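You operate a simulated robot arm through the tools that you are given. There is no shell and no other tool. Be economical: measure what you need, move in short steps, check, and stop when the job is done.

You are at the controls of a simulated robot arm. One attempt, no reset.

Task
Shut the bypass, vent the blue test pot, pump it to 2 bar.
Fine: close the vent before the water plunger is used; set the orange slider to 60.

The check looks at the end state, three seconds after you hand in, the way a careful person would. Anything else that was tipped, shoved, dropped, spilled or broken makes it a failure.

Robot
A 6-joint arm with a two-finger parallel gripper, fixed in place. Base frame: the origin is at the foot of the arm, x ahead of it, y to its left, z up. Lengths are in m, angles in rad, forces in N, time in s.
With the tool pointing down near the work surface it reaches from about 0.26 to 0.68 m from the base axis. Its first joint turns from -1.152 to 1.152 rad. Payload 2.9 kg.
Tool frame: the origin (TCP) lies between the finger pads and is the grasp point; the fingertips stand 0.03 m ahead of it; z points along the fingers, y is the line along which they close. The gripper opens to 0.11 m. The fingers are 0.02 m wide and 0.01 m thick; the gripper's body (0.048 by 0.112 m) begins 0.055 m behind the TCP.
Orientation is that of the tool frame in the base frame, as a unit quaternion [x, y, z, w]. With the fingers straight down and closing along the base's y, the tool's x points along the base's -x, its y along +y and its z along -z.

Tools
- The arm moves only by the tool jog_arm. Its argument "targets" is a list of rows, each a list of 3 entries, a list of its own where there are three numbers: the shift along the tool's x, y, z in m, then the turn, a rotation vector about the tool's x, y, z in rad, then the finger opening in m, from 0 to 0.11. In form: [[[tx, ty, tz], [ax, ay, az], claw], ...]. A call has 1 to 20 rows; each row shifts and turns the commanded pose from where the row before left it, along the tool's axes as they then stand. Rows are played at 5 a second. More than 0.05 m and 0.15 rad between two rows, or a gripper value outside its range, and nothing of the call is played. Where a pose cannot be reached the arm comes as near as it can. A force on the tool above 70 N (or 10 N above the force at the start of the call, whichever is more), or a blocked arm, ends the call early, and 0.2 s more pass. The fingers move at their own pace (about 0.108 m/s each) and stop on an object; they squeeze with about 24 N. The grip force told is the motor's: it shows also when the fingers shut on nothing. Time passes only in rows, and 0.2 s behind the last, so rows that do not move let the fingers close. It gives the time, the measured TCP pose, the force on the tool (base axes), the opening and the grip force at its end, in the units of the frame above (readings bear some noise), with the torque about the TCP (base axes, N m) and any sound that the robot's microphone picked up.
- Cameras (640 x 400 px; columns grow to the right, rows downward): "scene" is fixed at [0.0787, 0.4294, 1.3983]; the picture's right is [-0.78, -0.63, 0.00], its down [-0.26, 0.32, -0.91] and it looks along [0.57, -0.70, -0.42] (base axes); focal length 313 px, centre (320, 200). "wrist" rides on the gripper at [0.072, 0.017, -0.103] in the tool frame; the picture's right is [-0.23, 0.97, 0.00], its down [-0.76, -0.18, -0.62] and it looks along [-0.61, -0.14, 0.78] (tool axes); focal length 222 px, centre (320, 200). There is no depth. A picture from a camera that has moved, and an enlarged one, comes with that camera's place and axes in the base frame and with its lens.
- snapshot(camera): a new picture of that camera. It takes no simulated time.
- zoom(camera, box): a new picture of the part [left, top, right, bottom] of that camera's present view, enlarged. It takes no simulated time.
- finish_job(): hands the job in; it is judged then, once.

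Go step by step. Nothing tells you positions but the pictures and the camera data: compare them with the known pose of the tool, close in by small moves and look again before you grip or let go. The budget is 120 turns and 68 pictures, counting those below and the enlarged ones. Unless the task says otherwise, let go and move clear before handing in, and close with one line.

The tools are called after ">>>" as name(argument=value, ...) on one line, values as JSON. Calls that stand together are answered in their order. jog_arm: Moves the arm, as the interface text tells. Its arguments: {"type":"object","properties":{"targets":{"type":"array"}},"required":["targets"]} The other tools are called the same way: snapshot (camera) takes a picture; zoom (camera, box) takes an enlarged picture of a part of a camera's view; finish_job () hands the job in.

At the start:

```text
clock: 0.0
eef_pos: [0.4464, 0.023, 1.2115]
ee_rot: [-0.001, 1.0, 0.0, 0.0]
force: [0.5, -0.3, -0.3]
ft_torque: [0.01, 0.0, -0.02]
gripper_width: 0.1098
grasp_force: 0.1
```

scene: 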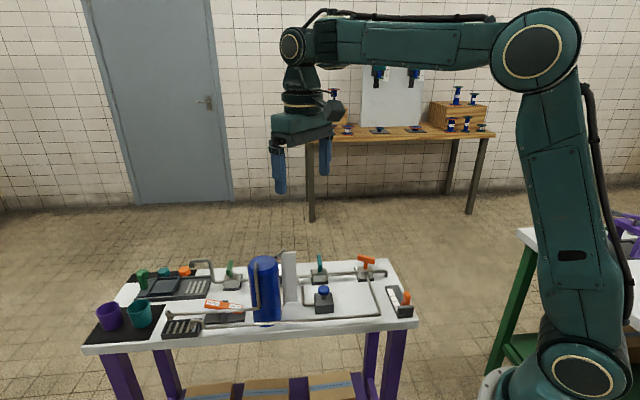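
wrist: 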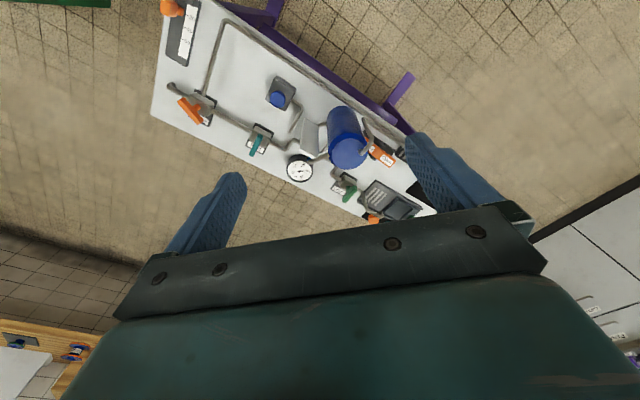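

I see a bench with a blue pot, valves (orange, teal, green), a gauge, a plunger and an orange slider. I'll look closer first.

>>> zoom(camera="scene", box=[240, 240, 420, 352])

>>> zoom(camera="scene", box=[80, 240, 290, 371])

>>> zoom(camera="wrist", box=[140, 0, 300, 100])

>>> zoom(camera="wrist", box=[230, 80, 440, 222])

```text
3.56 times, centred on (330, 296) of scene
camera zoom: at [0.0787, 0.4294, 1.3983], right [-0.78, -0.63, 0.0], down [-0.26, 0.32, -0.91], along [0.57, -0.7, -0.42], focal length 1114 px, centre (284, -141)
```

zoom: 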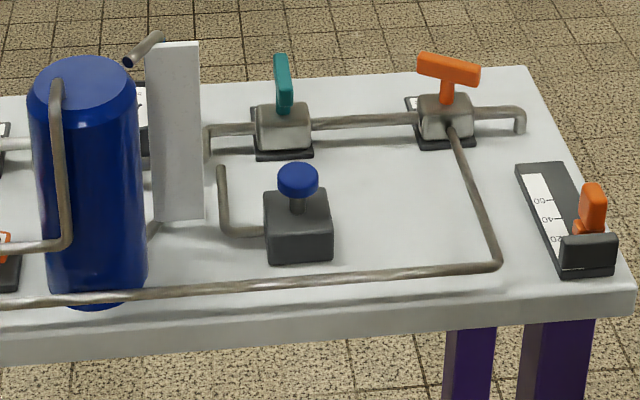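

```text
3.05 times, centred on (185, 306) of scene
camera zoom: at [0.0787, 0.4294, 1.3983], right [-0.78, -0.63, 0.0], down [-0.26, 0.32, -0.91], along [0.57, -0.7, -0.42], focal length 955 px, centre (731, -122)
```

zoom: 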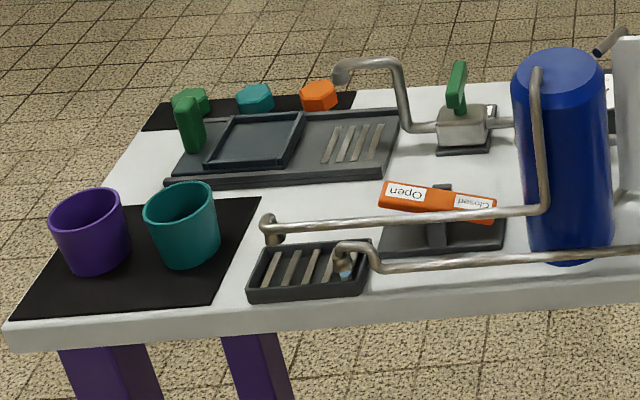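

```text
4.00 times, centred on (220, 50) of wrist
camera zoom: at [0.3738, 0.0404, 1.3163], right [0.23, 0.97, 0.0], down [0.76, -0.18, 0.62], along [0.61, -0.14, -0.78], focal length 888 px, centre (720, 800)
```

zoom: 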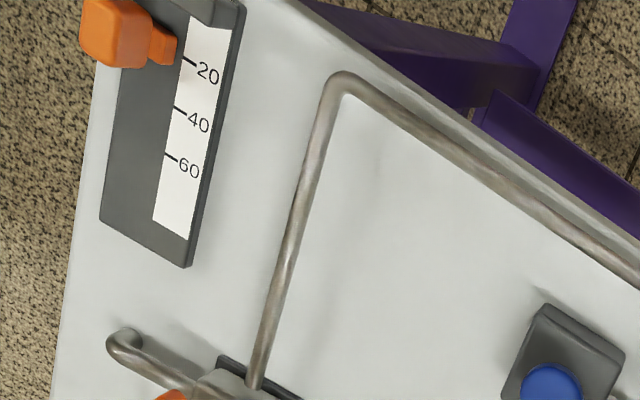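

```text
2.82 times, centred on (335, 151) of wrist
camera zoom: at [0.3738, 0.0404, 1.3163], right [0.23, 0.97, 0.0], down [0.76, -0.18, 0.62], along [0.61, -0.14, -0.78], focal length 626 px, centre (278, 338)
```

zoom: 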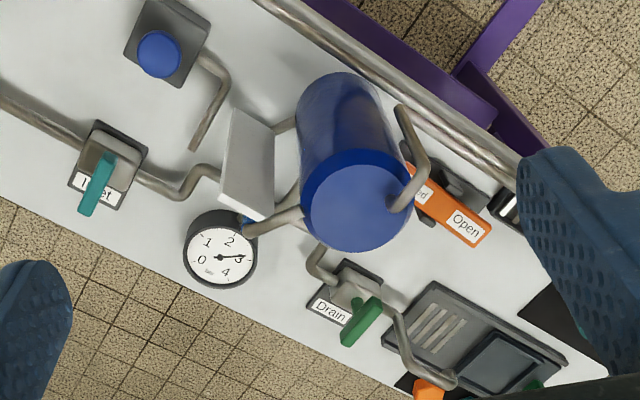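

The pump knob is near (0.47,-0.07,0.855), the bypass handle near (0.45,-0.24,0.86), the slider knob near (0.30,-0.20,0.83) and the rocker near (0.65,0.12,0.82). I'll bring the wrist camera closer to the bypass and slider to read them.

>>> jog_arm(targets=[[[-0.006, -0.038, 0.025], [0, 0, 0], 0.05], [[-0.006, -0.038, 0.025], [0, 0, 0], 0.03], [[-0.006, -0.038, 0.025], [0, 0, 0], 0.02], [[-0.006, -0.038, 0.025], [0, 0, 0], 0.02], [[-0.006, -0.038, 0.025], [0, 0, 0], 0.02], [[-0.006, -0.038, 0.025], [0, 0, 0], 0.02], [[0, -0.038, 0.025], [0, 0, 0], 0.02]])

>>> snapshot(camera="wrist")

```text
clock: 1.6
eef_pos: [0.4827, -0.2442, 1.0372]
ee_rot: [0.0, 1.0, 0.0, -0.001]
force: [0.2, -0.1, -0.1]
ft_torque: [0.0, 0.02, 0.03]
gripper_width: 0.02
grasp_force: 0.0
```

```text
61 pictures are left
camera wrist: at [0.4099, -0.2269, 1.1418], right [0.23, 0.97, 0.0], down [0.76, -0.18, 0.62], along [0.61, -0.14, -0.78], focal length 222 px, centre (320, 200)
```

wrist: 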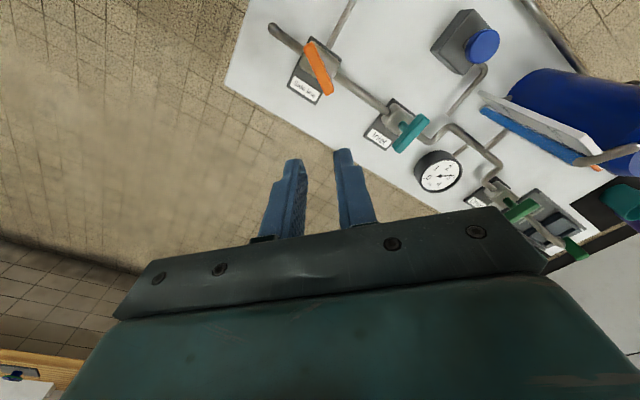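

>>> zoom(camera="wrist", box=[240, 0, 400, 100])

>>> zoom(camera="wrist", box=[360, 80, 520, 180])

```text
4.00 times, centred on (320, 50) of wrist
camera zoom: at [0.4099, -0.2269, 1.1418], right [0.23, 0.97, 0.0], down [0.76, -0.18, 0.62], along [0.61, -0.14, -0.78], focal length 888 px, centre (320, 800)
```

zoom: 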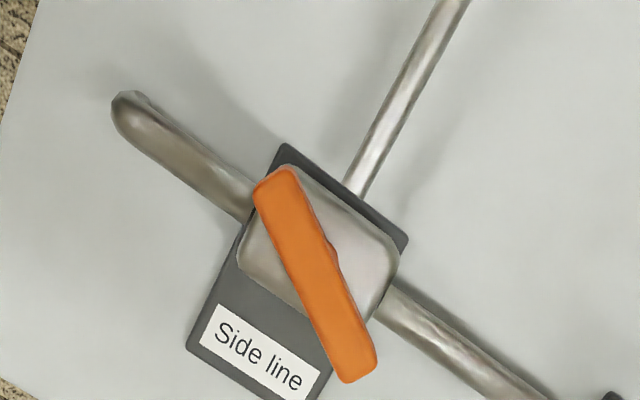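

```text
4.00 times, centred on (440, 130) of wrist
camera zoom: at [0.4099, -0.2269, 1.1418], right [0.23, 0.97, 0.0], down [0.76, -0.18, 0.62], along [0.61, -0.14, -0.78], focal length 888 px, centre (-160, 480)
```

zoom: 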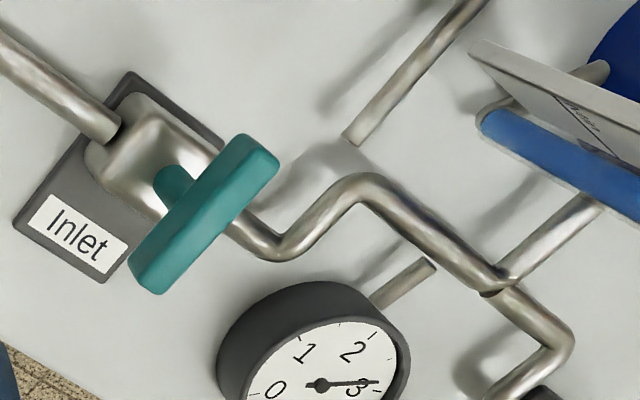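

The "Side line" valve (orange) looks partly open: its handle sits between the pipe directions, while the inlet handle is crosswise and so shut. I'll check the tray outlet and the rocker before touching anything.

>>> zoom(camera="scene", box=[150, 290, 250, 352])

>>> jog_arm(targets=[[[-0.01, 0.045, 0], [0, 0, 0], 0.02], [[-0.01, 0.045, 0], [0, 0, 0], 0.02], [[-0.01, 0.045, 0], [0, 0, 0], 0.02], [[-0.01, 0.045, 0], [0, 0, 0], 0.02], [[-0.01, 0.045, 0], [0, 0, 0], 0.02], [[-0.01, 0.045, 0], [0, 0, 0], 0.02], [[-0.01, 0.045, 0], [0, 0, 0], 0.02]])

>>> snapshot(camera="wrist")

```text
6.40 times, centred on (200, 321) of scene
camera zoom: at [0.0787, 0.4294, 1.3984], right [-0.78, -0.63, 0.0], down [-0.26, 0.32, -0.91], along [0.57, -0.7, -0.42], focal length 2005 px, centre (1088, -574)
```

zoom: 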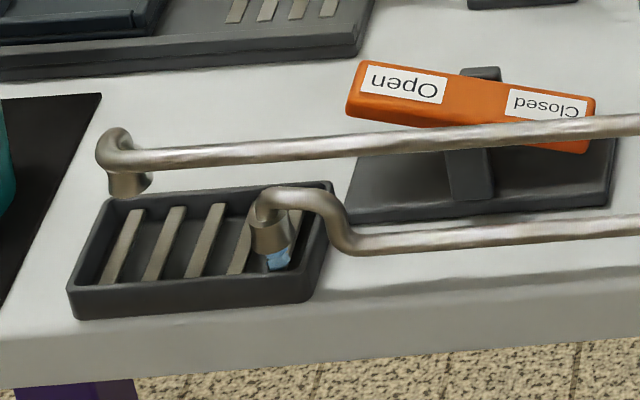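

```text
clock: 3.2
eef_pos: [0.5533, 0.0723, 1.0363]
ee_rot: [0.0, 1.0, 0.0, -0.001]
force: [0.6, 0.5, -0.3]
ft_torque: [0.02, 0.0, 0.0]
gripper_width: 0.0201
grasp_force: 0.1
```

```text
57 pictures are left
camera wrist: at [0.4801, 0.0892, 1.1412], right [0.23, 0.97, 0.0], down [0.76, -0.18, 0.62], along [0.61, -0.14, -0.78], focal length 222 px, centre (320, 200)
```

wrist: 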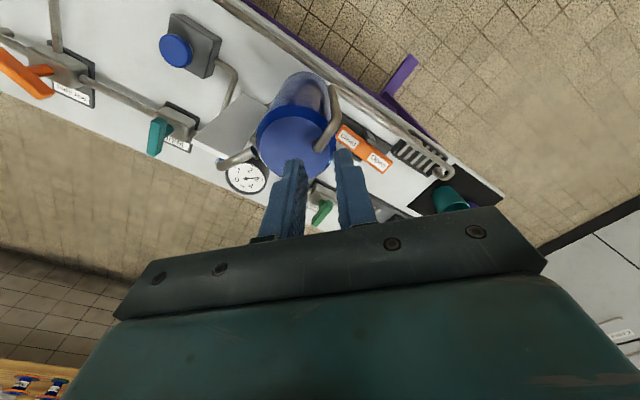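

Water dribbles from the side-line outlet, so the bypass is partly open. The rocker has its "Closed" end down (vent shut); now a closer look at it.

>>> zoom(camera="wrist", box=[310, 90, 470, 190])

>>> zoom(camera="wrist", box=[140, 0, 300, 100])

```text
4.00 times, centred on (390, 140) of wrist
camera zoom: at [0.4801, 0.0892, 1.1412], right [0.23, 0.97, 0.0], down [0.76, -0.18, 0.62], along [0.61, -0.14, -0.78], focal length 888 px, centre (40, 440)
```

zoom: 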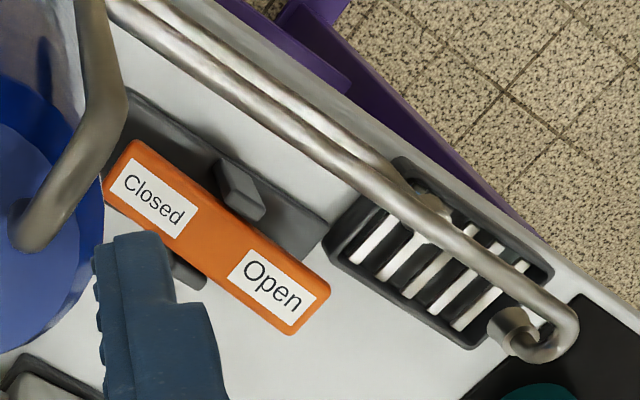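

```text
4.00 times, centred on (220, 50) of wrist
camera zoom: at [0.4801, 0.0892, 1.1412], right [0.23, 0.97, 0.0], down [0.76, -0.18, 0.62], along [0.61, -0.14, -0.78], focal length 888 px, centre (720, 800)
```

zoom: 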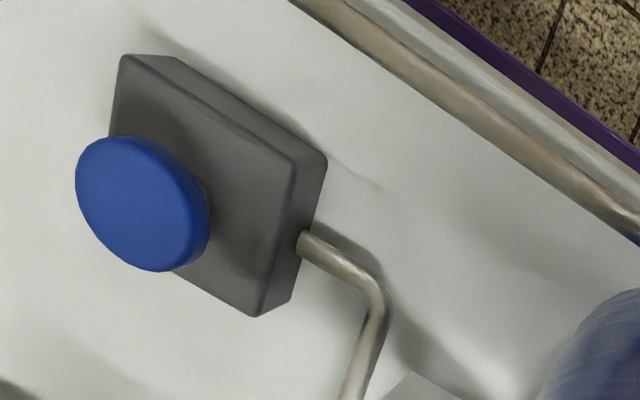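

I take the bypass handle at about (0.451,-0.236,0.858), heading 12°. I'll move over it with the fingers open and aligned, then check.

>>> jog_arm(targets=[[[0.0146, -0.044, 0], [0, 0, 0], 0.04], [[0.0146, -0.044, 0], [0, 0, 0], 0.05], [[0.0146, -0.044, 0], [0, 0, 0], 0.05], [[0.0146, -0.044, 0], [0, 0, 0], 0.05], [[0.0146, -0.044, 0], [0, 0, 0], 0.05], [[0.0146, -0.044, 0], [0, 0, 0], 0.05], [[0.0146, -0.044, 0], [0, 0, 0], 0.05], [[0, 0, 0.04], [0, 0, -0.105], 0.05], [[0, 0, 0.04], [0, 0, -0.105], 0.05], [[0, 0, 0], [0, 0, 0], 0.05]])

>>> snapshot(camera="wrist")

>>> zoom(camera="scene", box=[320, 220, 420, 282])

```text
clock: 5.4
eef_pos: [0.4511, -0.2365, 0.9559]
ee_rot: [-0.105, 0.994, 0.0, 0.0]
force: [0.0, -0.9, -0.8]
ft_torque: [0.02, -0.02, 0.01]
gripper_width: 0.0502
grasp_force: 0.0
```

```text
54 pictures are left
camera wrist: at [0.3756, -0.2343, 1.0608], right [0.02, 1.0, 0.0], down [0.78, -0.01, 0.62], along [0.62, -0.01, -0.78], focal length 222 px, centre (320, 200)
```

wrist: 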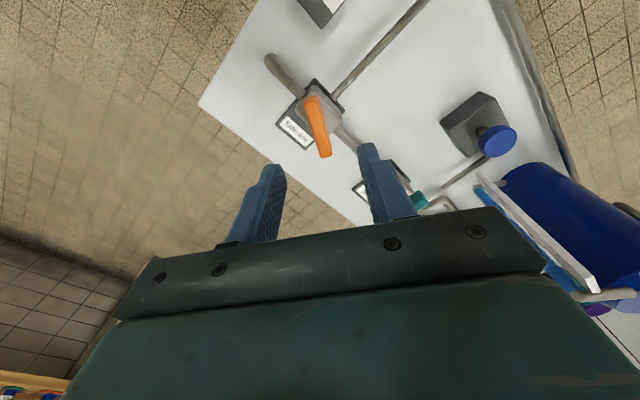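

```text
6.40 times, centred on (370, 251) of scene
camera zoom: at [0.0787, 0.4294, 1.3983], right [-0.78, -0.63, 0.0], down [-0.26, 0.32, -0.91], along [0.57, -0.7, -0.42], focal length 2005 px, centre (0, -126)
```

zoom: 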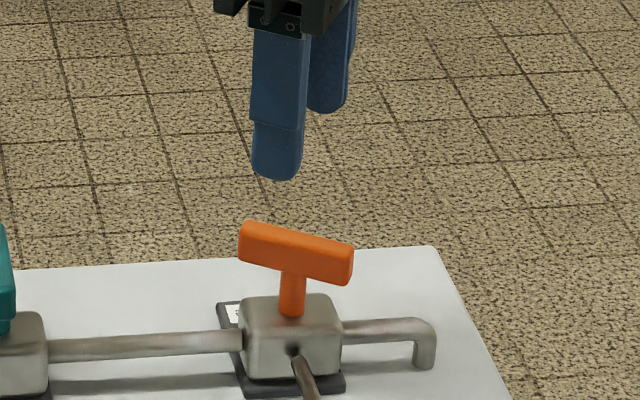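

The handle lies centred between the fingers. I'll descend in two stages and grip the bar.

>>> jog_arm(targets=[[[0, 0, 0.03], [0, 0, 0], 0.05], [[0, 0, 0.03], [0, 0, 0], 0.05], [[0, 0, 0.015], [0, 0, 0], 0.05], [[0, 0, 0.013], [0, 0, 0], 0.05], [[0, 0, 0], [0, 0, 0], 0.04]])

>>> zoom(camera="scene", box=[320, 220, 420, 282])

```text
clock: 6.6
eef_pos: [0.4511, -0.2351, 0.8682]
ee_rot: [-0.105, 0.994, 0.0, 0.0]
force: [0.4, -0.3, -0.6]
ft_torque: [0.03, -0.01, 0.02]
gripper_width: 0.0404
grasp_force: 0.1
```

```text
6.40 times, centred on (370, 251) of scene
camera zoom: at [0.0787, 0.4294, 1.3983], right [-0.78, -0.63, 0.0], down [-0.26, 0.32, -0.91], along [0.57, -0.7, -0.42], focal length 2005 px, centre (0, -126)
```

zoom: 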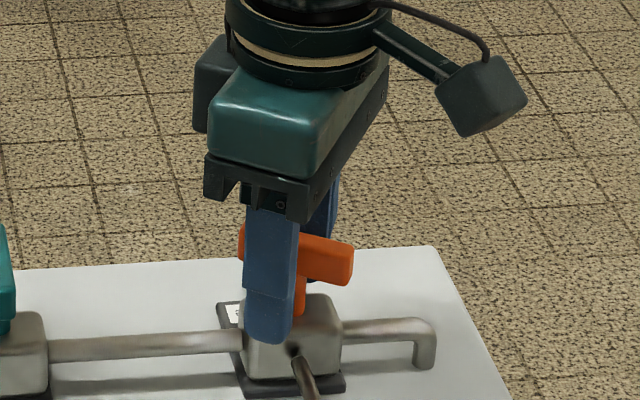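

The bar sits between the fingers. I'll close, turn it a little clockwise (toward crosswise), and watch the dribble.

>>> jog_arm(targets=[[[0, 0, 0], [0, 0, 0], 0.0], [[0, 0, 0], [0, 0, 0], 0.0], [[0, 0, 0], [0, 0, 0], 0.0], [[0, 0, 0], [0, 0, 0.1], 0.0], [[0, 0, 0], [0, 0, 0.1], 0.0], [[0, 0, 0], [0, 0, 0.1], 0.0], [[0, 0, 0], [0, 0, 0], 0.0]])

>>> zoom(camera="scene", box=[150, 290, 250, 352])

>>> zoom(camera="scene", box=[320, 220, 420, 282])

```text
clock: 8.2
eef_pos: [0.4506, -0.2378, 0.8685]
ee_rot: [0.046, 0.999, -0.001, 0.001]
force: [8.6, -20.7, -16.3]
ft_torque: [0.2, 0.92, 0.02]
gripper_width: 0.012
grasp_force: 45.2
```

```text
6.40 times, centred on (200, 321) of scene
camera zoom: at [0.0792, 0.4288, 1.3985], right [-0.78, -0.63, 0.0], down [-0.26, 0.32, -0.91], along [0.57, -0.7, -0.42], focal length 2005 px, centre (1088, -574)
```

zoom: 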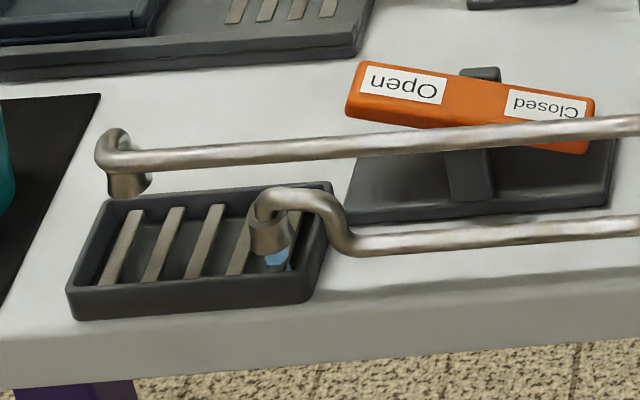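

```text
6.40 times, centred on (370, 251) of scene
camera zoom: at [0.0792, 0.4288, 1.3985], right [-0.78, -0.63, 0.0], down [-0.26, 0.32, -0.91], along [0.57, -0.7, -0.42], focal length 2005 px, centre (0, -126)
```

zoom: 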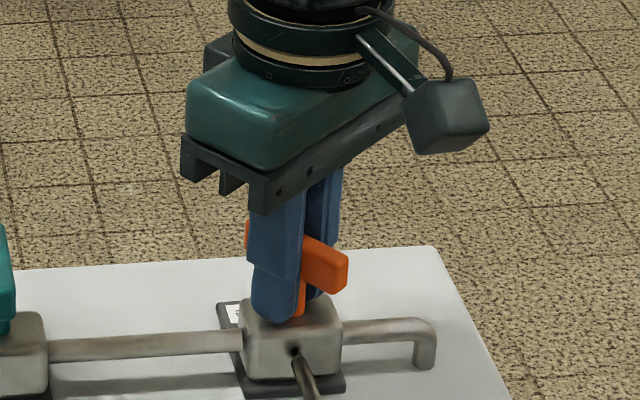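

The handle turned and the stream looks thinner. I'll ease the side force by 2 mm and keep turning.

>>> jog_arm(targets=[[[0, -0.002, -0.001], [0, 0, 0.1], 0.0], [[0, 0, 0], [0, 0, 0.1], 0.0], [[0, 0, 0], [0, 0, 0.1], 0.0], [[0, 0, 0], [0, 0, 0.1], 0.0], [[0, 0, 0], [0, 0, 0], 0.0]])

>>> zoom(camera="scene", box=[150, 290, 250, 352])

```text
clock: 9.4
eef_pos: [0.4498, -0.2374, 0.8681]
ee_rot: [0.243, 0.97, 0.0, -0.001]
force: [8.3, -11.5, -34.6]
ft_torque: [-0.26, -0.36, -0.03]
gripper_width: 0.0118
grasp_force: 45.0
```

```text
6.40 times, centred on (200, 321) of scene
camera zoom: at [0.0794, 0.4289, 1.3985], right [-0.78, -0.63, 0.0], down [-0.26, 0.32, -0.91], along [0.57, -0.7, -0.42], focal length 2005 px, centre (1088, -574)
```

zoom: 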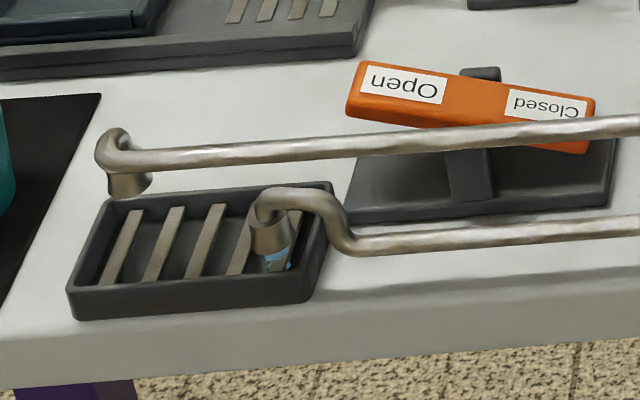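

The stream is thinning, so this direction is right. I'll continue to crosswise.

>>> jog_arm(targets=[[[0, -0.001, 0.002], [0, 0, 0.1], 0.0], [[0, 0, 0], [0, 0, 0.1], 0.0], [[0, 0, 0], [0, 0, 0.1], 0.0], [[0, 0, 0], [0, 0, 0], 0.0]])

>>> zoom(camera="scene", box=[150, 290, 250, 352])

```text
clock: 10.4
eef_pos: [0.4507, -0.2379, 0.868]
ee_rot: [0.385, 0.923, 0.0, -0.001]
force: [2.3, 2.4, -1.3]
ft_torque: [1.02, 1.06, 0.22]
gripper_width: 0.0122
grasp_force: 45.2
```

```text
6.40 times, centred on (200, 321) of scene
camera zoom: at [0.0788, 0.4294, 1.3983], right [-0.78, -0.63, 0.0], down [-0.26, 0.32, -0.91], along [0.57, -0.7, -0.42], focal length 2005 px, centre (1088, -574)
```

zoom: 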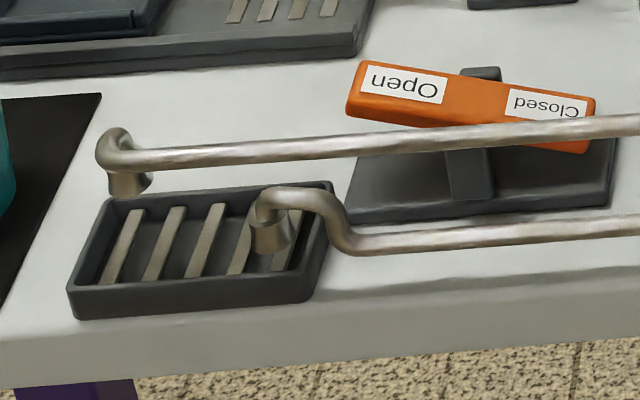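

The dribble stopped and the handle is crosswise. I'll nudge it gently to seat, release and lift.

>>> jog_arm(targets=[[[0, 0, 0], [0, 0, 0.03], 0.0], [[0, 0, 0], [0, 0, 0], 0.0], [[0, 0, 0], [0, 0, -0.015], 0.02], [[0, 0, 0], [0, 0, 0], 0.04], [[0, 0, 0], [0, 0, 0], 0.04], [[0, 0, -0.04], [0, 0, 0], 0.04], [[0, 0, -0.04], [0, 0, 0], 0.04], [[0, 0, -0.04], [0, 0, 0], 0.04], [[0, 0, 0], [0, 0, 0], 0.04]])

>>> zoom(camera="scene", box=[240, 220, 420, 332])

>>> snapshot(camera="wrist")

```text
clock: 12.4
eef_pos: [0.4506, -0.2387, 0.9875]
ee_rot: [0.391, 0.92, 0.001, 0.001]
force: [0.5, -0.3, -0.6]
ft_torque: [-0.03, -0.02, 0.01]
gripper_width: 0.04
grasp_force: 0.0
```

```text
3.56 times, centred on (330, 276) of scene
camera zoom: at [0.0787, 0.4294, 1.3983], right [-0.78, -0.63, 0.0], down [-0.26, 0.32, -0.91], along [0.57, -0.7, -0.42], focal length 1114 px, centre (284, -70)
```

zoom: 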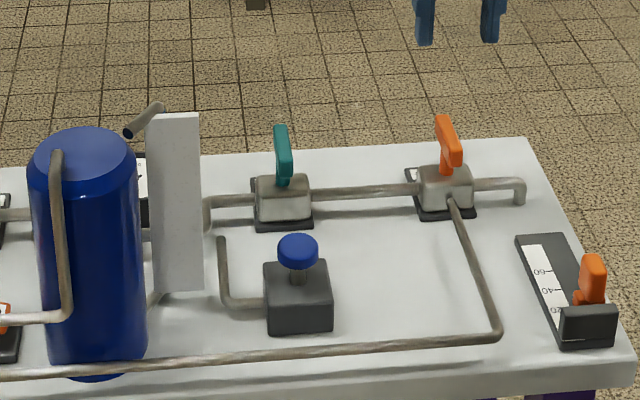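

```text
46 pictures are left
camera wrist: at [0.4113, -0.1745, 1.0926], right [0.86, 0.51, 0.0], down [0.4, -0.67, 0.62], along [0.32, -0.54, -0.78], focal length 222 px, centre (320, 200)
```

wrist: 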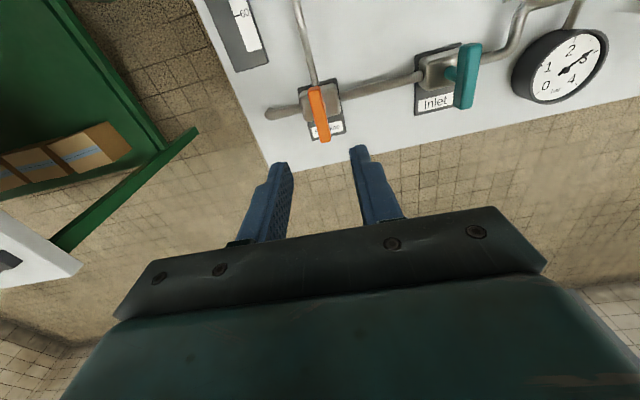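

The bypass is shut. Next is the slider, which is nearby; I'll go above its knob for a close look.

>>> jog_arm(targets=[[[0.0338, -0.0202, 0], [0, 0, 0], 0.05], [[0.0338, -0.0202, 0], [0, 0, 0], 0.05], [[0.0338, -0.0202, 0], [0, 0, 0], 0.05], [[0.0338, -0.0202, 0], [0, 0, 0], 0.05], [[0, 0, 0.03], [0, 0, 0], 0.05], [[0, 0, 0], [0, 0, 0], 0.05]])

>>> snapshot(camera="wrist")

>>> zoom(camera="scene", box=[360, 260, 440, 330])

```text
clock: 13.8
eef_pos: [0.2981, -0.1966, 0.9581]
ee_rot: [0.391, 0.92, 0.0, 0.0]
force: [1.3, -0.4, -0.2]
ft_torque: [-0.02, -0.02, -0.01]
gripper_width: 0.0502
grasp_force: 0.1
```

```text
45 pictures are left
camera wrist: at [0.2593, -0.1325, 1.062], right [0.86, 0.51, 0.0], down [0.4, -0.67, 0.62], along [0.32, -0.54, -0.78], focal length 222 px, centre (320, 200)
```

wrist: 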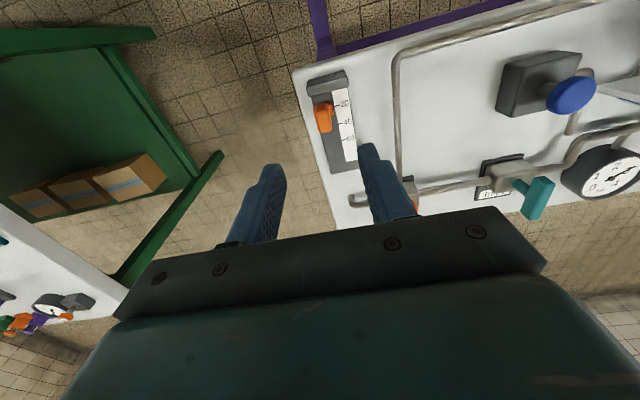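

```text
5.71 times, centred on (400, 295) of scene
camera zoom: at [0.0787, 0.4294, 1.3983], right [-0.78, -0.63, 0.0], down [-0.26, 0.32, -0.91], along [0.57, -0.7, -0.42], focal length 1790 px, centre (-137, -343)
```

zoom: 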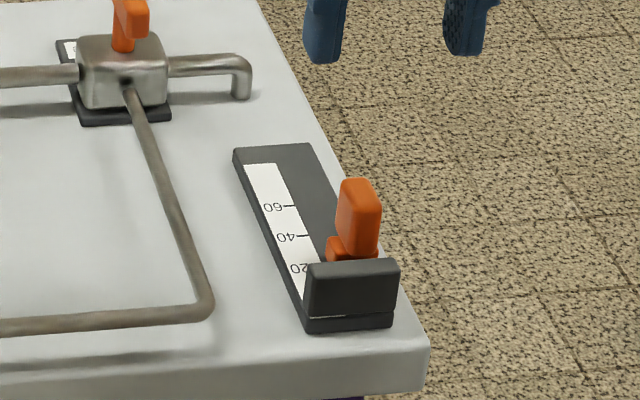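

>>> zoom(camera="wrist", box=[280, 50, 400, 200])

```text
2.67 times, centred on (340, 125) of wrist
camera zoom: at [0.2593, -0.1325, 1.062], right [0.86, 0.51, 0.0], down [0.4, -0.67, 0.62], along [0.32, -0.54, -0.78], focal length 592 px, centre (267, 400)
```

zoom: 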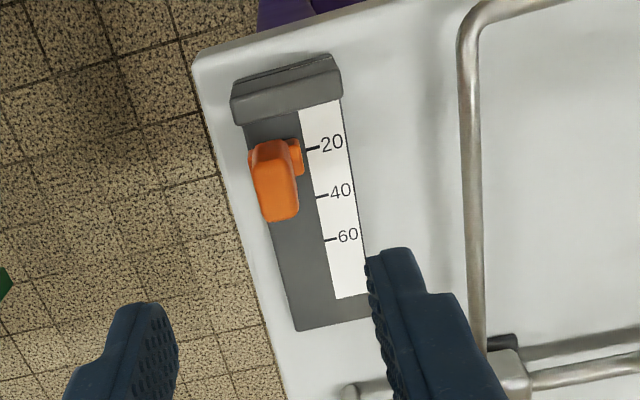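

The knob post is at about (0.302,-0.198), top z≈0.842, with a small pointer tab at its base; the rail runs along tool −x with a 20→60 spacing of about 43 mm. I'll lower onto the post, staying above the tab.

>>> jog_arm(targets=[[[-0.0038, 0.0019, 0.03], [0, 0, 0], 0.05], [[0, 0, 0.03], [0, 0, 0], 0.05], [[0, 0, 0.03], [0, 0, 0], 0.05], [[0, 0, 0.015], [0, 0, 0], 0.05], [[0, 0, 0], [0, 0, 0], 0.05]])

>>> zoom(camera="scene", box=[360, 260, 440, 330])

>>> snapshot(camera="wrist")

```text
clock: 15.0
eef_pos: [0.3021, -0.1985, 0.8524]
ee_rot: [0.391, 0.92, 0.0, 0.0]
force: [0.4, -0.1, -0.5]
ft_torque: [0.02, 0.04, 0.0]
gripper_width: 0.0499
grasp_force: 0.0
```

```text
5.71 times, centred on (400, 295) of scene
camera zoom: at [0.0787, 0.4294, 1.3983], right [-0.78, -0.63, 0.0], down [-0.26, 0.32, -0.91], along [0.57, -0.7, -0.42], focal length 1790 px, centre (-137, -343)
```

zoom: 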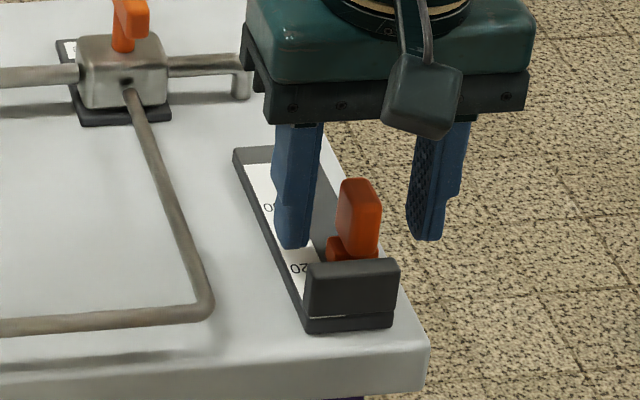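

```text
41 pictures are left
camera wrist: at [0.2631, -0.1346, 0.957], right [0.86, 0.51, 0.0], down [0.4, -0.67, 0.62], along [0.32, -0.54, -0.78], focal length 222 px, centre (320, 200)
```

wrist: 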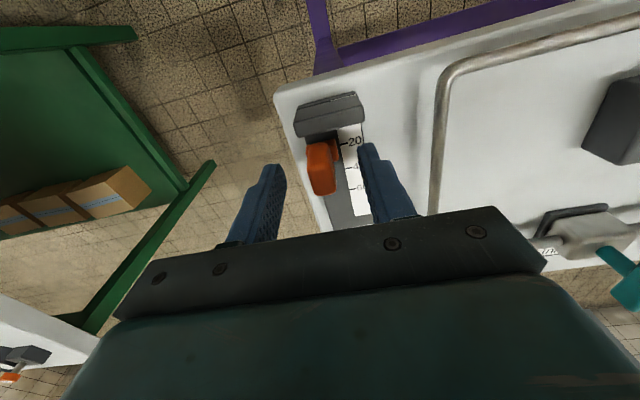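

The post is centred between the fingers. I'll close and slide 40 mm along the rail.

>>> jog_arm(targets=[[[0, 0, 0], [0, 0, 0], 0.02], [[0, 0, 0], [0, 0, 0], 0.0], [[0, 0, 0], [0, 0, 0], 0.0], [[-0.01, 0, 0], [0, 0, 0], 0.0], [[-0.01, 0, 0], [0, 0, 0], 0.0], [[-0.01, 0, 0], [0, 0, 0], 0.0], [[-0.01, 0, 0], [0, 0, 0], 0.0], [[0, 0, 0], [0, 0, 0], 0.0]])

>>> zoom(camera="wrist", box=[260, 80, 400, 210])

>>> zoom(camera="scene", box=[360, 260, 440, 330])

```text
clock: 16.8
eef_pos: [0.3321, -0.225, 0.8543]
ee_rot: [0.39, 0.921, 0.003, 0.001]
force: [18.7, 18.0, -15.3]
ft_torque: [0.35, -0.66, 0.06]
gripper_width: 0.02
grasp_force: 44.9
```

```text
3.08 times, centred on (330, 145) of wrist
camera zoom: at [0.2924, -0.1618, 0.9575], right [0.86, 0.51, 0.01], down [0.4, -0.67, 0.62], along [0.32, -0.53, -0.78], focal length 684 px, centre (289, 369)
```

zoom: 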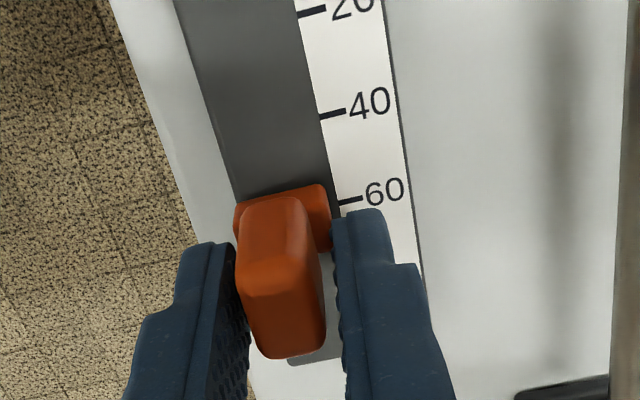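

```text
5.71 times, centred on (400, 295) of scene
camera zoom: at [0.0792, 0.4297, 1.3982], right [-0.78, -0.63, 0.0], down [-0.26, 0.32, -0.91], along [0.57, -0.7, -0.42], focal length 1790 px, centre (-137, -343)
```

zoom: 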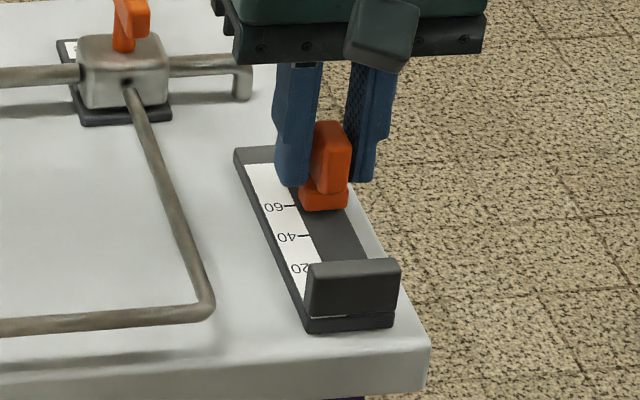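

The slider is near 55–60; I need a finer reading.

>>> zoom(camera="wrist", box=[300, 105, 360, 165])

>>> zoom(camera="scene", box=[385, 275, 425, 315])

```text
6.67 times, centred on (330, 135) of wrist
camera zoom: at [0.2924, -0.1618, 0.9575], right [0.86, 0.51, 0.01], down [0.4, -0.67, 0.62], along [0.32, -0.53, -0.78], focal length 1481 px, centre (253, 633)
```

zoom: 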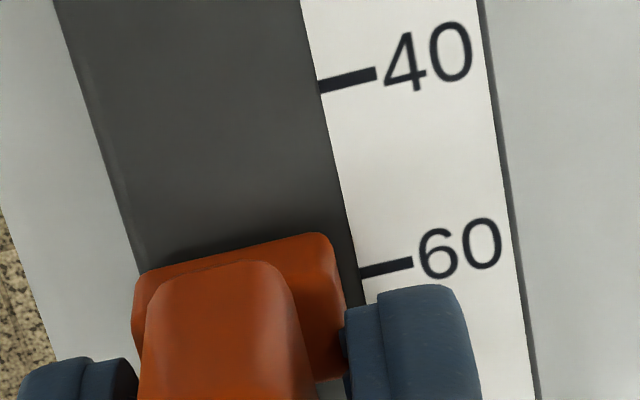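

```text
10.00 times, centred on (405, 295) of scene
camera zoom: at [0.0792, 0.4297, 1.3982], right [-0.78, -0.63, 0.0], down [-0.26, 0.32, -0.91], along [0.57, -0.7, -0.42], focal length 3133 px, centre (-530, -750)
```

zoom: 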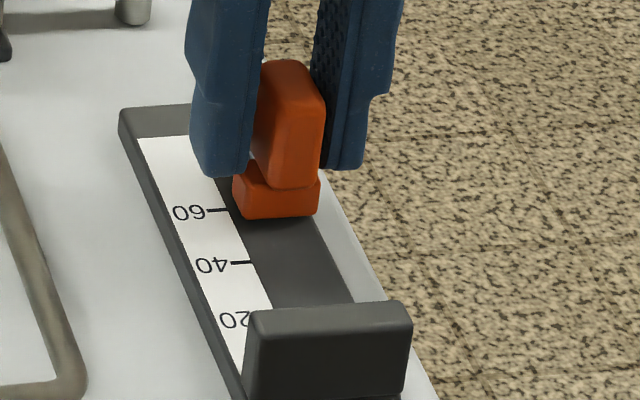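

I'll release, lift, and put the camera straight above the slider to read it without parallax.

>>> jog_arm(targets=[[[0, 0, 0], [0, 0, 0], 0.03], [[0, 0, 0], [0, 0, 0], 0.05], [[0, 0, -0.03], [0, 0, 0], 0.05], [[0, 0, -0.04], [0, 0, 0], 0.05], [[-0.037, 0, -0.03], [0, 0, 0], 0.05], [[-0.038, 0, 0], [0, 0, 0], 0.05], [[0, 0, 0], [0, 0, 0], 0.05]])

>>> zoom(camera="wrist", box=[260, 0, 380, 75])

>>> zoom(camera="scene", box=[385, 275, 425, 315])

```text
clock: 18.4
eef_pos: [0.3831, -0.2825, 0.9538]
ee_rot: [0.391, 0.92, 0.0, 0.0]
force: [0.4, -0.5, 0.8]
ft_torque: [0.0, -0.02, -0.02]
gripper_width: 0.0503
grasp_force: 0.0
```

```text
5.33 times, centred on (320, 38) of wrist
camera zoom: at [0.3447, -0.2181, 1.0586], right [0.86, 0.51, 0.0], down [0.4, -0.67, 0.62], along [0.32, -0.54, -0.78], focal length 1185 px, centre (320, 1067)
```

zoom: 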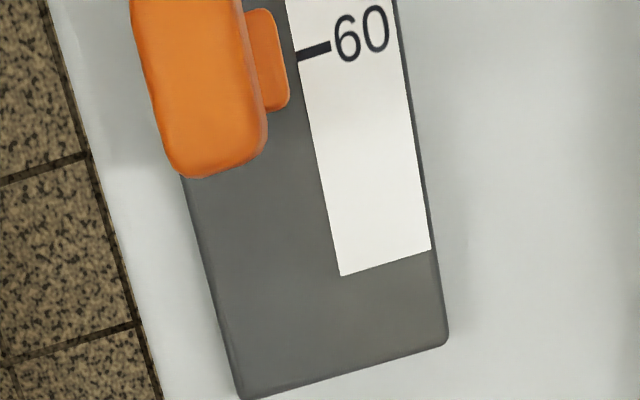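

```text
10.00 times, centred on (405, 295) of scene
camera zoom: at [0.0787, 0.4294, 1.3983], right [-0.78, -0.63, 0.0], down [-0.26, 0.32, -0.91], along [0.57, -0.7, -0.42], focal length 3133 px, centre (-530, -750)
```

zoom: 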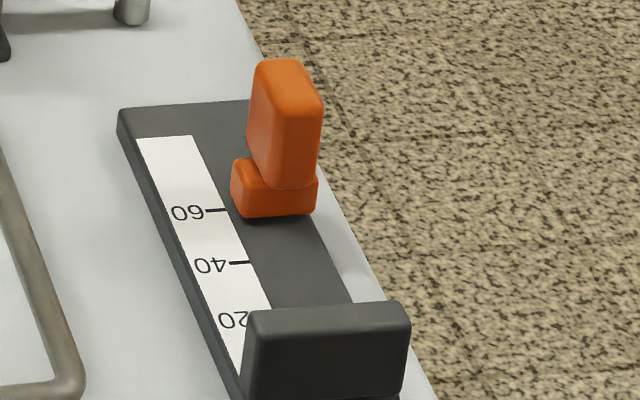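

The reading is very close to 60. One more view slightly further back will confirm it against the 40 tick.

>>> jog_arm(targets=[[[0.03, 0, -0.02], [0, 0, 0], 0.05], [[0, 0, 0], [0, 0, 0], 0.05]])

>>> zoom(camera="wrist", box=[270, 20, 366, 80])

```text
clock: 19.0
eef_pos: [0.3619, -0.2592, 0.9733]
ee_rot: [0.392, 0.92, 0.0, 0.001]
force: [0.1, 0.1, -0.4]
ft_torque: [-0.02, -0.02, -0.01]
gripper_width: 0.0499
grasp_force: 0.0
```

```text
6.67 times, centred on (318, 50) of wrist
camera zoom: at [0.3235, -0.1953, 1.0778], right [0.86, 0.51, 0.0], down [0.4, -0.67, 0.62], along [0.32, -0.54, -0.78], focal length 1481 px, centre (333, 1200)
```

zoom: 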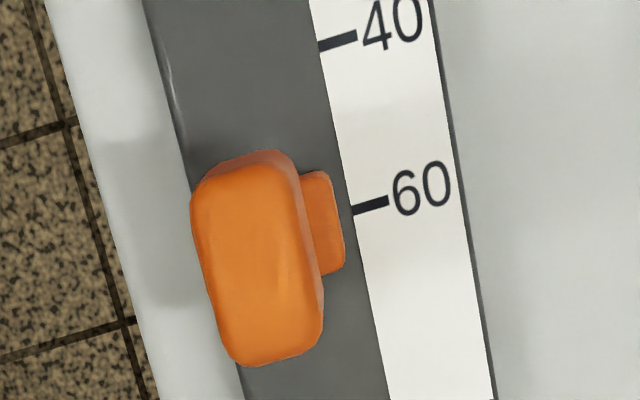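

The slider reads 60 within about a unit. Now I'll rise and travel above the rocker, fingers closed, turning the tool so the camera arm points away from the pot.

>>> jog_arm(targets=[[[0, 0, -0.04], [0, 0, 0], 0.03], [[0, 0, -0.03], [0, 0, 0], 0.0], [[0.0067, 0.0448, 0], [0, 0, 0], 0.0], [[0.0067, 0.0448, 0], [0, 0, 0], 0.0], [[0.0067, 0.0448, 0], [0, 0, 0], 0.0], [[0.0067, 0.0448, 0], [0, 0, 0], 0.0], [[0.0067, 0.0448, 0], [0, 0, 0], 0.0], [[0.0067, 0.0448, 0], [0, 0, 0], 0.0], [[0.0067, 0.0448, 0], [0, 0, 0], 0.0], [[0.0067, 0.0448, 0], [0, 0, 0], 0.0], [[0.0067, 0.0448, 0], [0, 0, 0], 0.0], [[0.0067, 0.0448, 0], [0, 0, 0], 0.0]])

>>> snapshot(camera="wrist")

```text
clock: 21.6
eef_pos: [0.6385, 0.0995, 1.0435]
ee_rot: [0.392, 0.92, 0.0, 0.0]
force: [0.2, -0.5, 0.1]
ft_torque: [0.0, 0.01, 0.0]
gripper_width: 0.0
grasp_force: 24.0
```

```text
33 pictures are left
camera wrist: at [0.5989, 0.164, 1.1479], right [0.86, 0.51, 0.0], down [0.4, -0.67, 0.62], along [0.32, -0.54, -0.78], focal length 222 px, centre (320, 200)
```

wrist: 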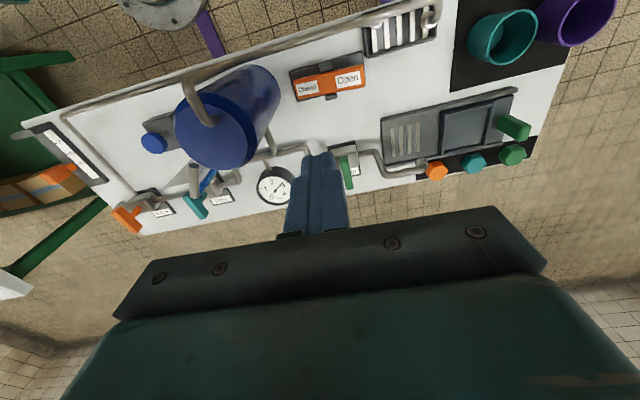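

The rocker's Open end is at about (0.658,0.134) and its Closed end at about (0.621,0.097). I'll move over the Open end and yaw about 90°.

>>> jog_arm(targets=[[[0.0105, 0.0373, 0], [0, 0, 0], 0.0], [[0, 0, 0], [0, 0, 0.15], 0.0], [[0, 0, 0], [0, 0, 0.15], 0.0], [[0, 0, 0], [0, 0, 0.15], 0.0], [[0, 0, 0], [0, 0, 0.15], 0.0], [[0, 0, 0], [0, 0, 0.15], 0.0], [[0, 0, 0], [0, 0, 0.15], 0.0], [[0, 0, 0], [0, 0, 0.15], 0.0], [[0, 0, 0], [0, 0, 0.15], 0.0], [[0, 0, 0], [0, 0, 0.15], 0.0], [[0, 0, 0], [0, 0, 0.15], 0.0], [[0, 0, 0], [0, 0, 0.06], 0.0], [[0, 0, 0], [0, 0, 0], 0.0]])

>>> snapshot(camera="wrist")

```text
clock: 24.4
eef_pos: [0.6391, 0.1246, 1.0406]
ee_rot: [0.926, 0.377, 0.0, -0.001]
force: [0.2, -0.8, -0.1]
ft_torque: [-0.01, 0.01, -0.02]
gripper_width: 0.0
grasp_force: 23.7
out of reach, approached as far as the arm can: row 1
```

```text
32 pictures are left
camera wrist: at [0.7022, 0.1636, 1.1445], right [0.52, -0.85, 0.0], down [-0.67, -0.41, 0.62], along [-0.53, -0.32, -0.78], focal length 222 px, centre (320, 200)
```

wrist: 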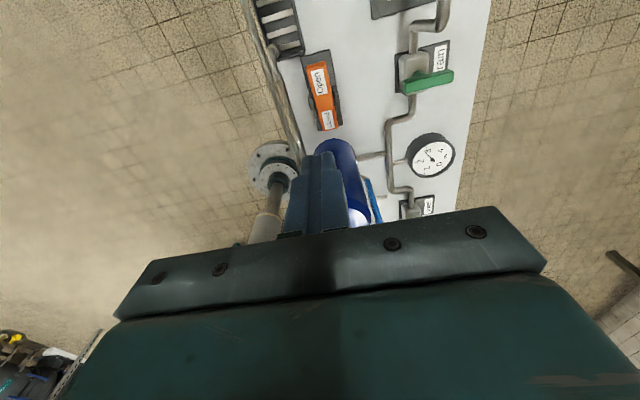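

Reach clipped slightly at this height; I'll descend, where it extends further, then correct.

>>> jog_arm(targets=[[[0, 0, 0.04], [0, 0, 0], 0.0], [[0, 0, 0.04], [0, 0, 0], 0.0], [[0, 0, 0.04], [0, 0, 0], 0.0], [[0, 0, 0], [0, 0, 0], 0.0]])

>>> snapshot(camera="wrist")

>>> zoom(camera="scene", box=[130, 200, 290, 300])

```text
clock: 25.4
eef_pos: [0.6403, 0.1241, 0.9199]
ee_rot: [0.926, 0.379, 0.001, -0.001]
force: [0.9, -0.1, 0.5]
ft_torque: [-0.04, 0.0, 0.01]
gripper_width: 0.0
grasp_force: 24.0
```

```text
31 pictures are left
camera wrist: at [0.703, 0.1639, 1.0249], right [0.52, -0.85, 0.0], down [-0.67, -0.41, 0.62], along [-0.53, -0.32, -0.78], focal length 222 px, centre (320, 200)
```

wrist: 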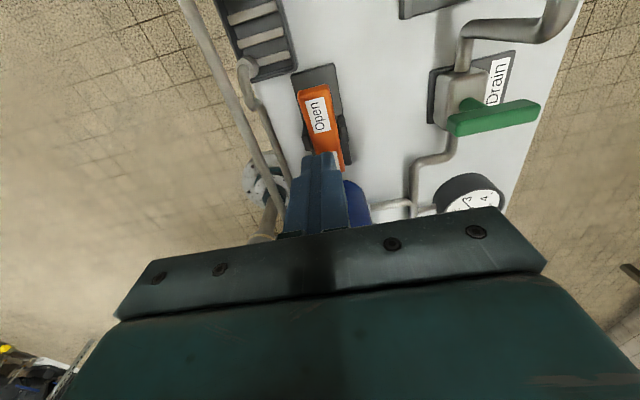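

```text
4.00 times, centred on (210, 250) of scene
camera zoom: at [0.0787, 0.4294, 1.3983], right [-0.78, -0.63, 0.0], down [-0.26, 0.32, -0.91], along [0.57, -0.7, -0.42], focal length 1253 px, centre (760, 0)
```

zoom: 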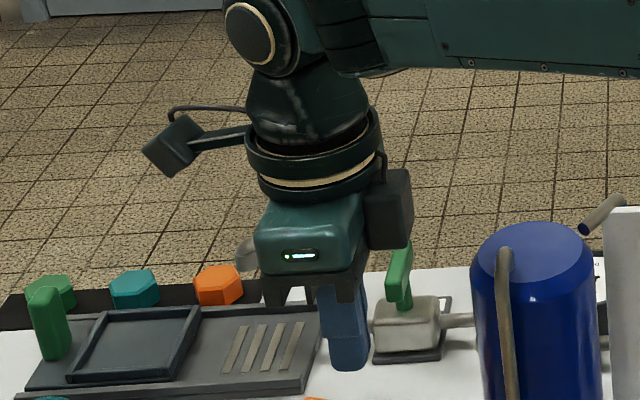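

The gripper carries a side box and camera arm, so the later "Closed" press near the pot needs a different yaw. The Open press is free from here, so I'll go over the Open end and come down gently.

>>> jog_arm(targets=[[[0.0164, 0.003, 0], [0, 0, 0], 0.0], [[0, 0, 0.015], [0, 0, 0], 0.0], [[0, 0, 0.015], [0, 0, 0], 0.0], [[0, 0, 0.006], [0, 0, 0], 0.0], [[0, 0, 0], [0, 0, 0], 0.0]])

>>> snapshot(camera="wrist")

>>> zoom(camera="scene", box=[150, 260, 250, 322])

```text
clock: 26.6
eef_pos: [0.6531, 0.1329, 0.8845]
ee_rot: [0.925, 0.379, 0.0, 0.0]
force: [0.7, 1.3, -0.3]
ft_torque: [0.02, -0.02, -0.01]
gripper_width: 0.0001
grasp_force: 24.1
```

```text
29 pictures are left
camera wrist: at [0.7166, 0.1733, 0.9888], right [0.52, -0.85, 0.0], down [-0.67, -0.41, 0.62], along [-0.53, -0.32, -0.78], focal length 222 px, centre (320, 200)
```

wrist: 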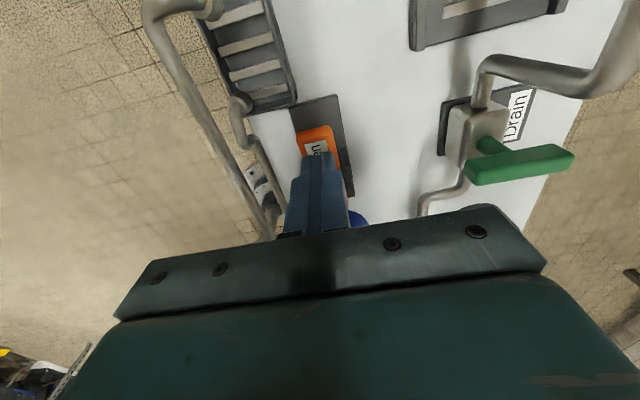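

```text
6.40 times, centred on (200, 291) of scene
camera zoom: at [0.0787, 0.4294, 1.3983], right [-0.78, -0.63, 0.0], down [-0.26, 0.32, -0.91], along [0.57, -0.7, -0.42], focal length 2005 px, centre (1088, -382)
```

zoom: 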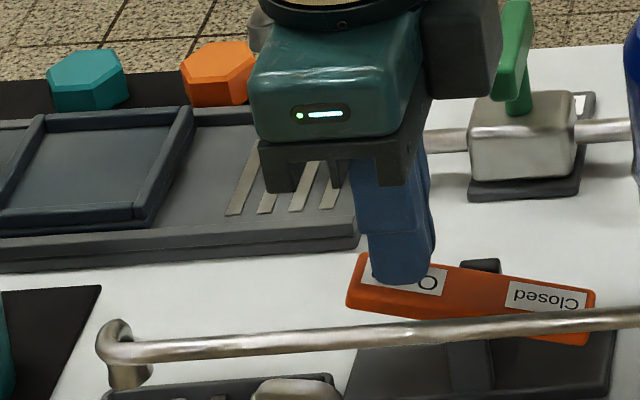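

The fingertips are right over the Open label. I'll press down in small steps.

>>> jog_arm(targets=[[[0, 0, 0.008], [0, 0, 0], 0.0], [[0, 0, 0.006], [0, 0, 0], 0.0], [[0, 0, 0.005], [0, 0, 0], 0.0], [[0, 0, 0.005], [0, 0, 0], 0.0], [[0, 0, 0.005], [0, 0, 0], 0.0], [[0, 0, 0.004], [0, 0, 0], 0.0], [[0, 0, 0], [0, 0, 0], 0.0]])

>>> zoom(camera="scene", box=[150, 260, 250, 322])

```text
clock: 28.2
eef_pos: [0.6571, 0.1358, 0.8662]
ee_rot: [0.925, 0.38, 0.014, 0.003]
force: [-9.8, 7.6, 66.4]
ft_torque: [-0.19, 0.75, -0.04]
gripper_width: 0.0
grasp_force: 24.1
```

```text
6.40 times, centred on (200, 291) of scene
camera zoom: at [0.0771, 0.4293, 1.3985], right [-0.78, -0.63, 0.0], down [-0.26, 0.32, -0.91], along [0.57, -0.7, -0.42], focal length 2005 px, centre (1088, -382)
```

zoom: 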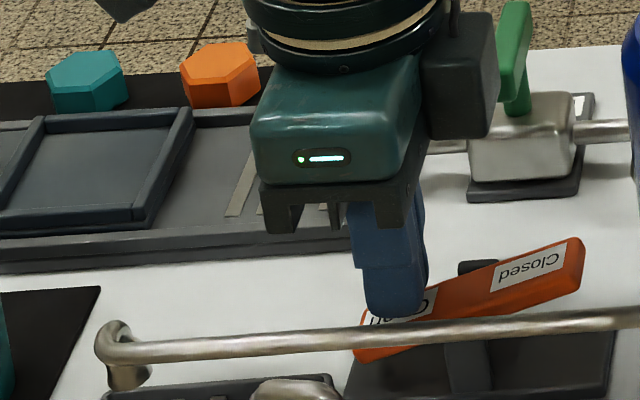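

The rocker flipped to Open. I'll lift clear, see that it stays, and read the gauge.

>>> jog_arm(targets=[[[0, 0, -0.02], [0, 0, 0], 0.0], [[0, 0, -0.04], [0, 0, 0], 0.0], [[0, 0, -0.04], [0, 0, 0], 0.0], [[0, 0, -0.02], [0, 0, 0], 0.0], [[0, 0, 0], [0, 0, 0], 0.0], [[0, 0, 0], [0, 0, 0], 0.0], [[0, 0, 0], [0, 0, 0], 0.0]])

>>> snapshot(camera="wrist")

```text
clock: 29.8
eef_pos: [0.6525, 0.1342, 0.9706]
ee_rot: [0.925, 0.379, 0.0, 0.0]
force: [0.5, 0.1, 0.4]
ft_torque: [0.02, -0.03, -0.02]
gripper_width: 0.0
grasp_force: 23.9
```

```text
26 pictures are left
camera wrist: at [0.7161, 0.1733, 1.0761], right [0.52, -0.85, 0.0], down [-0.67, -0.41, 0.62], along [-0.53, -0.32, -0.78], focal length 222 px, centre (320, 200)
```

wrist: 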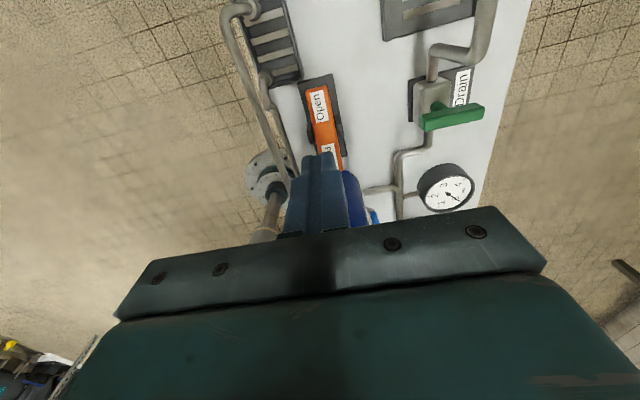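

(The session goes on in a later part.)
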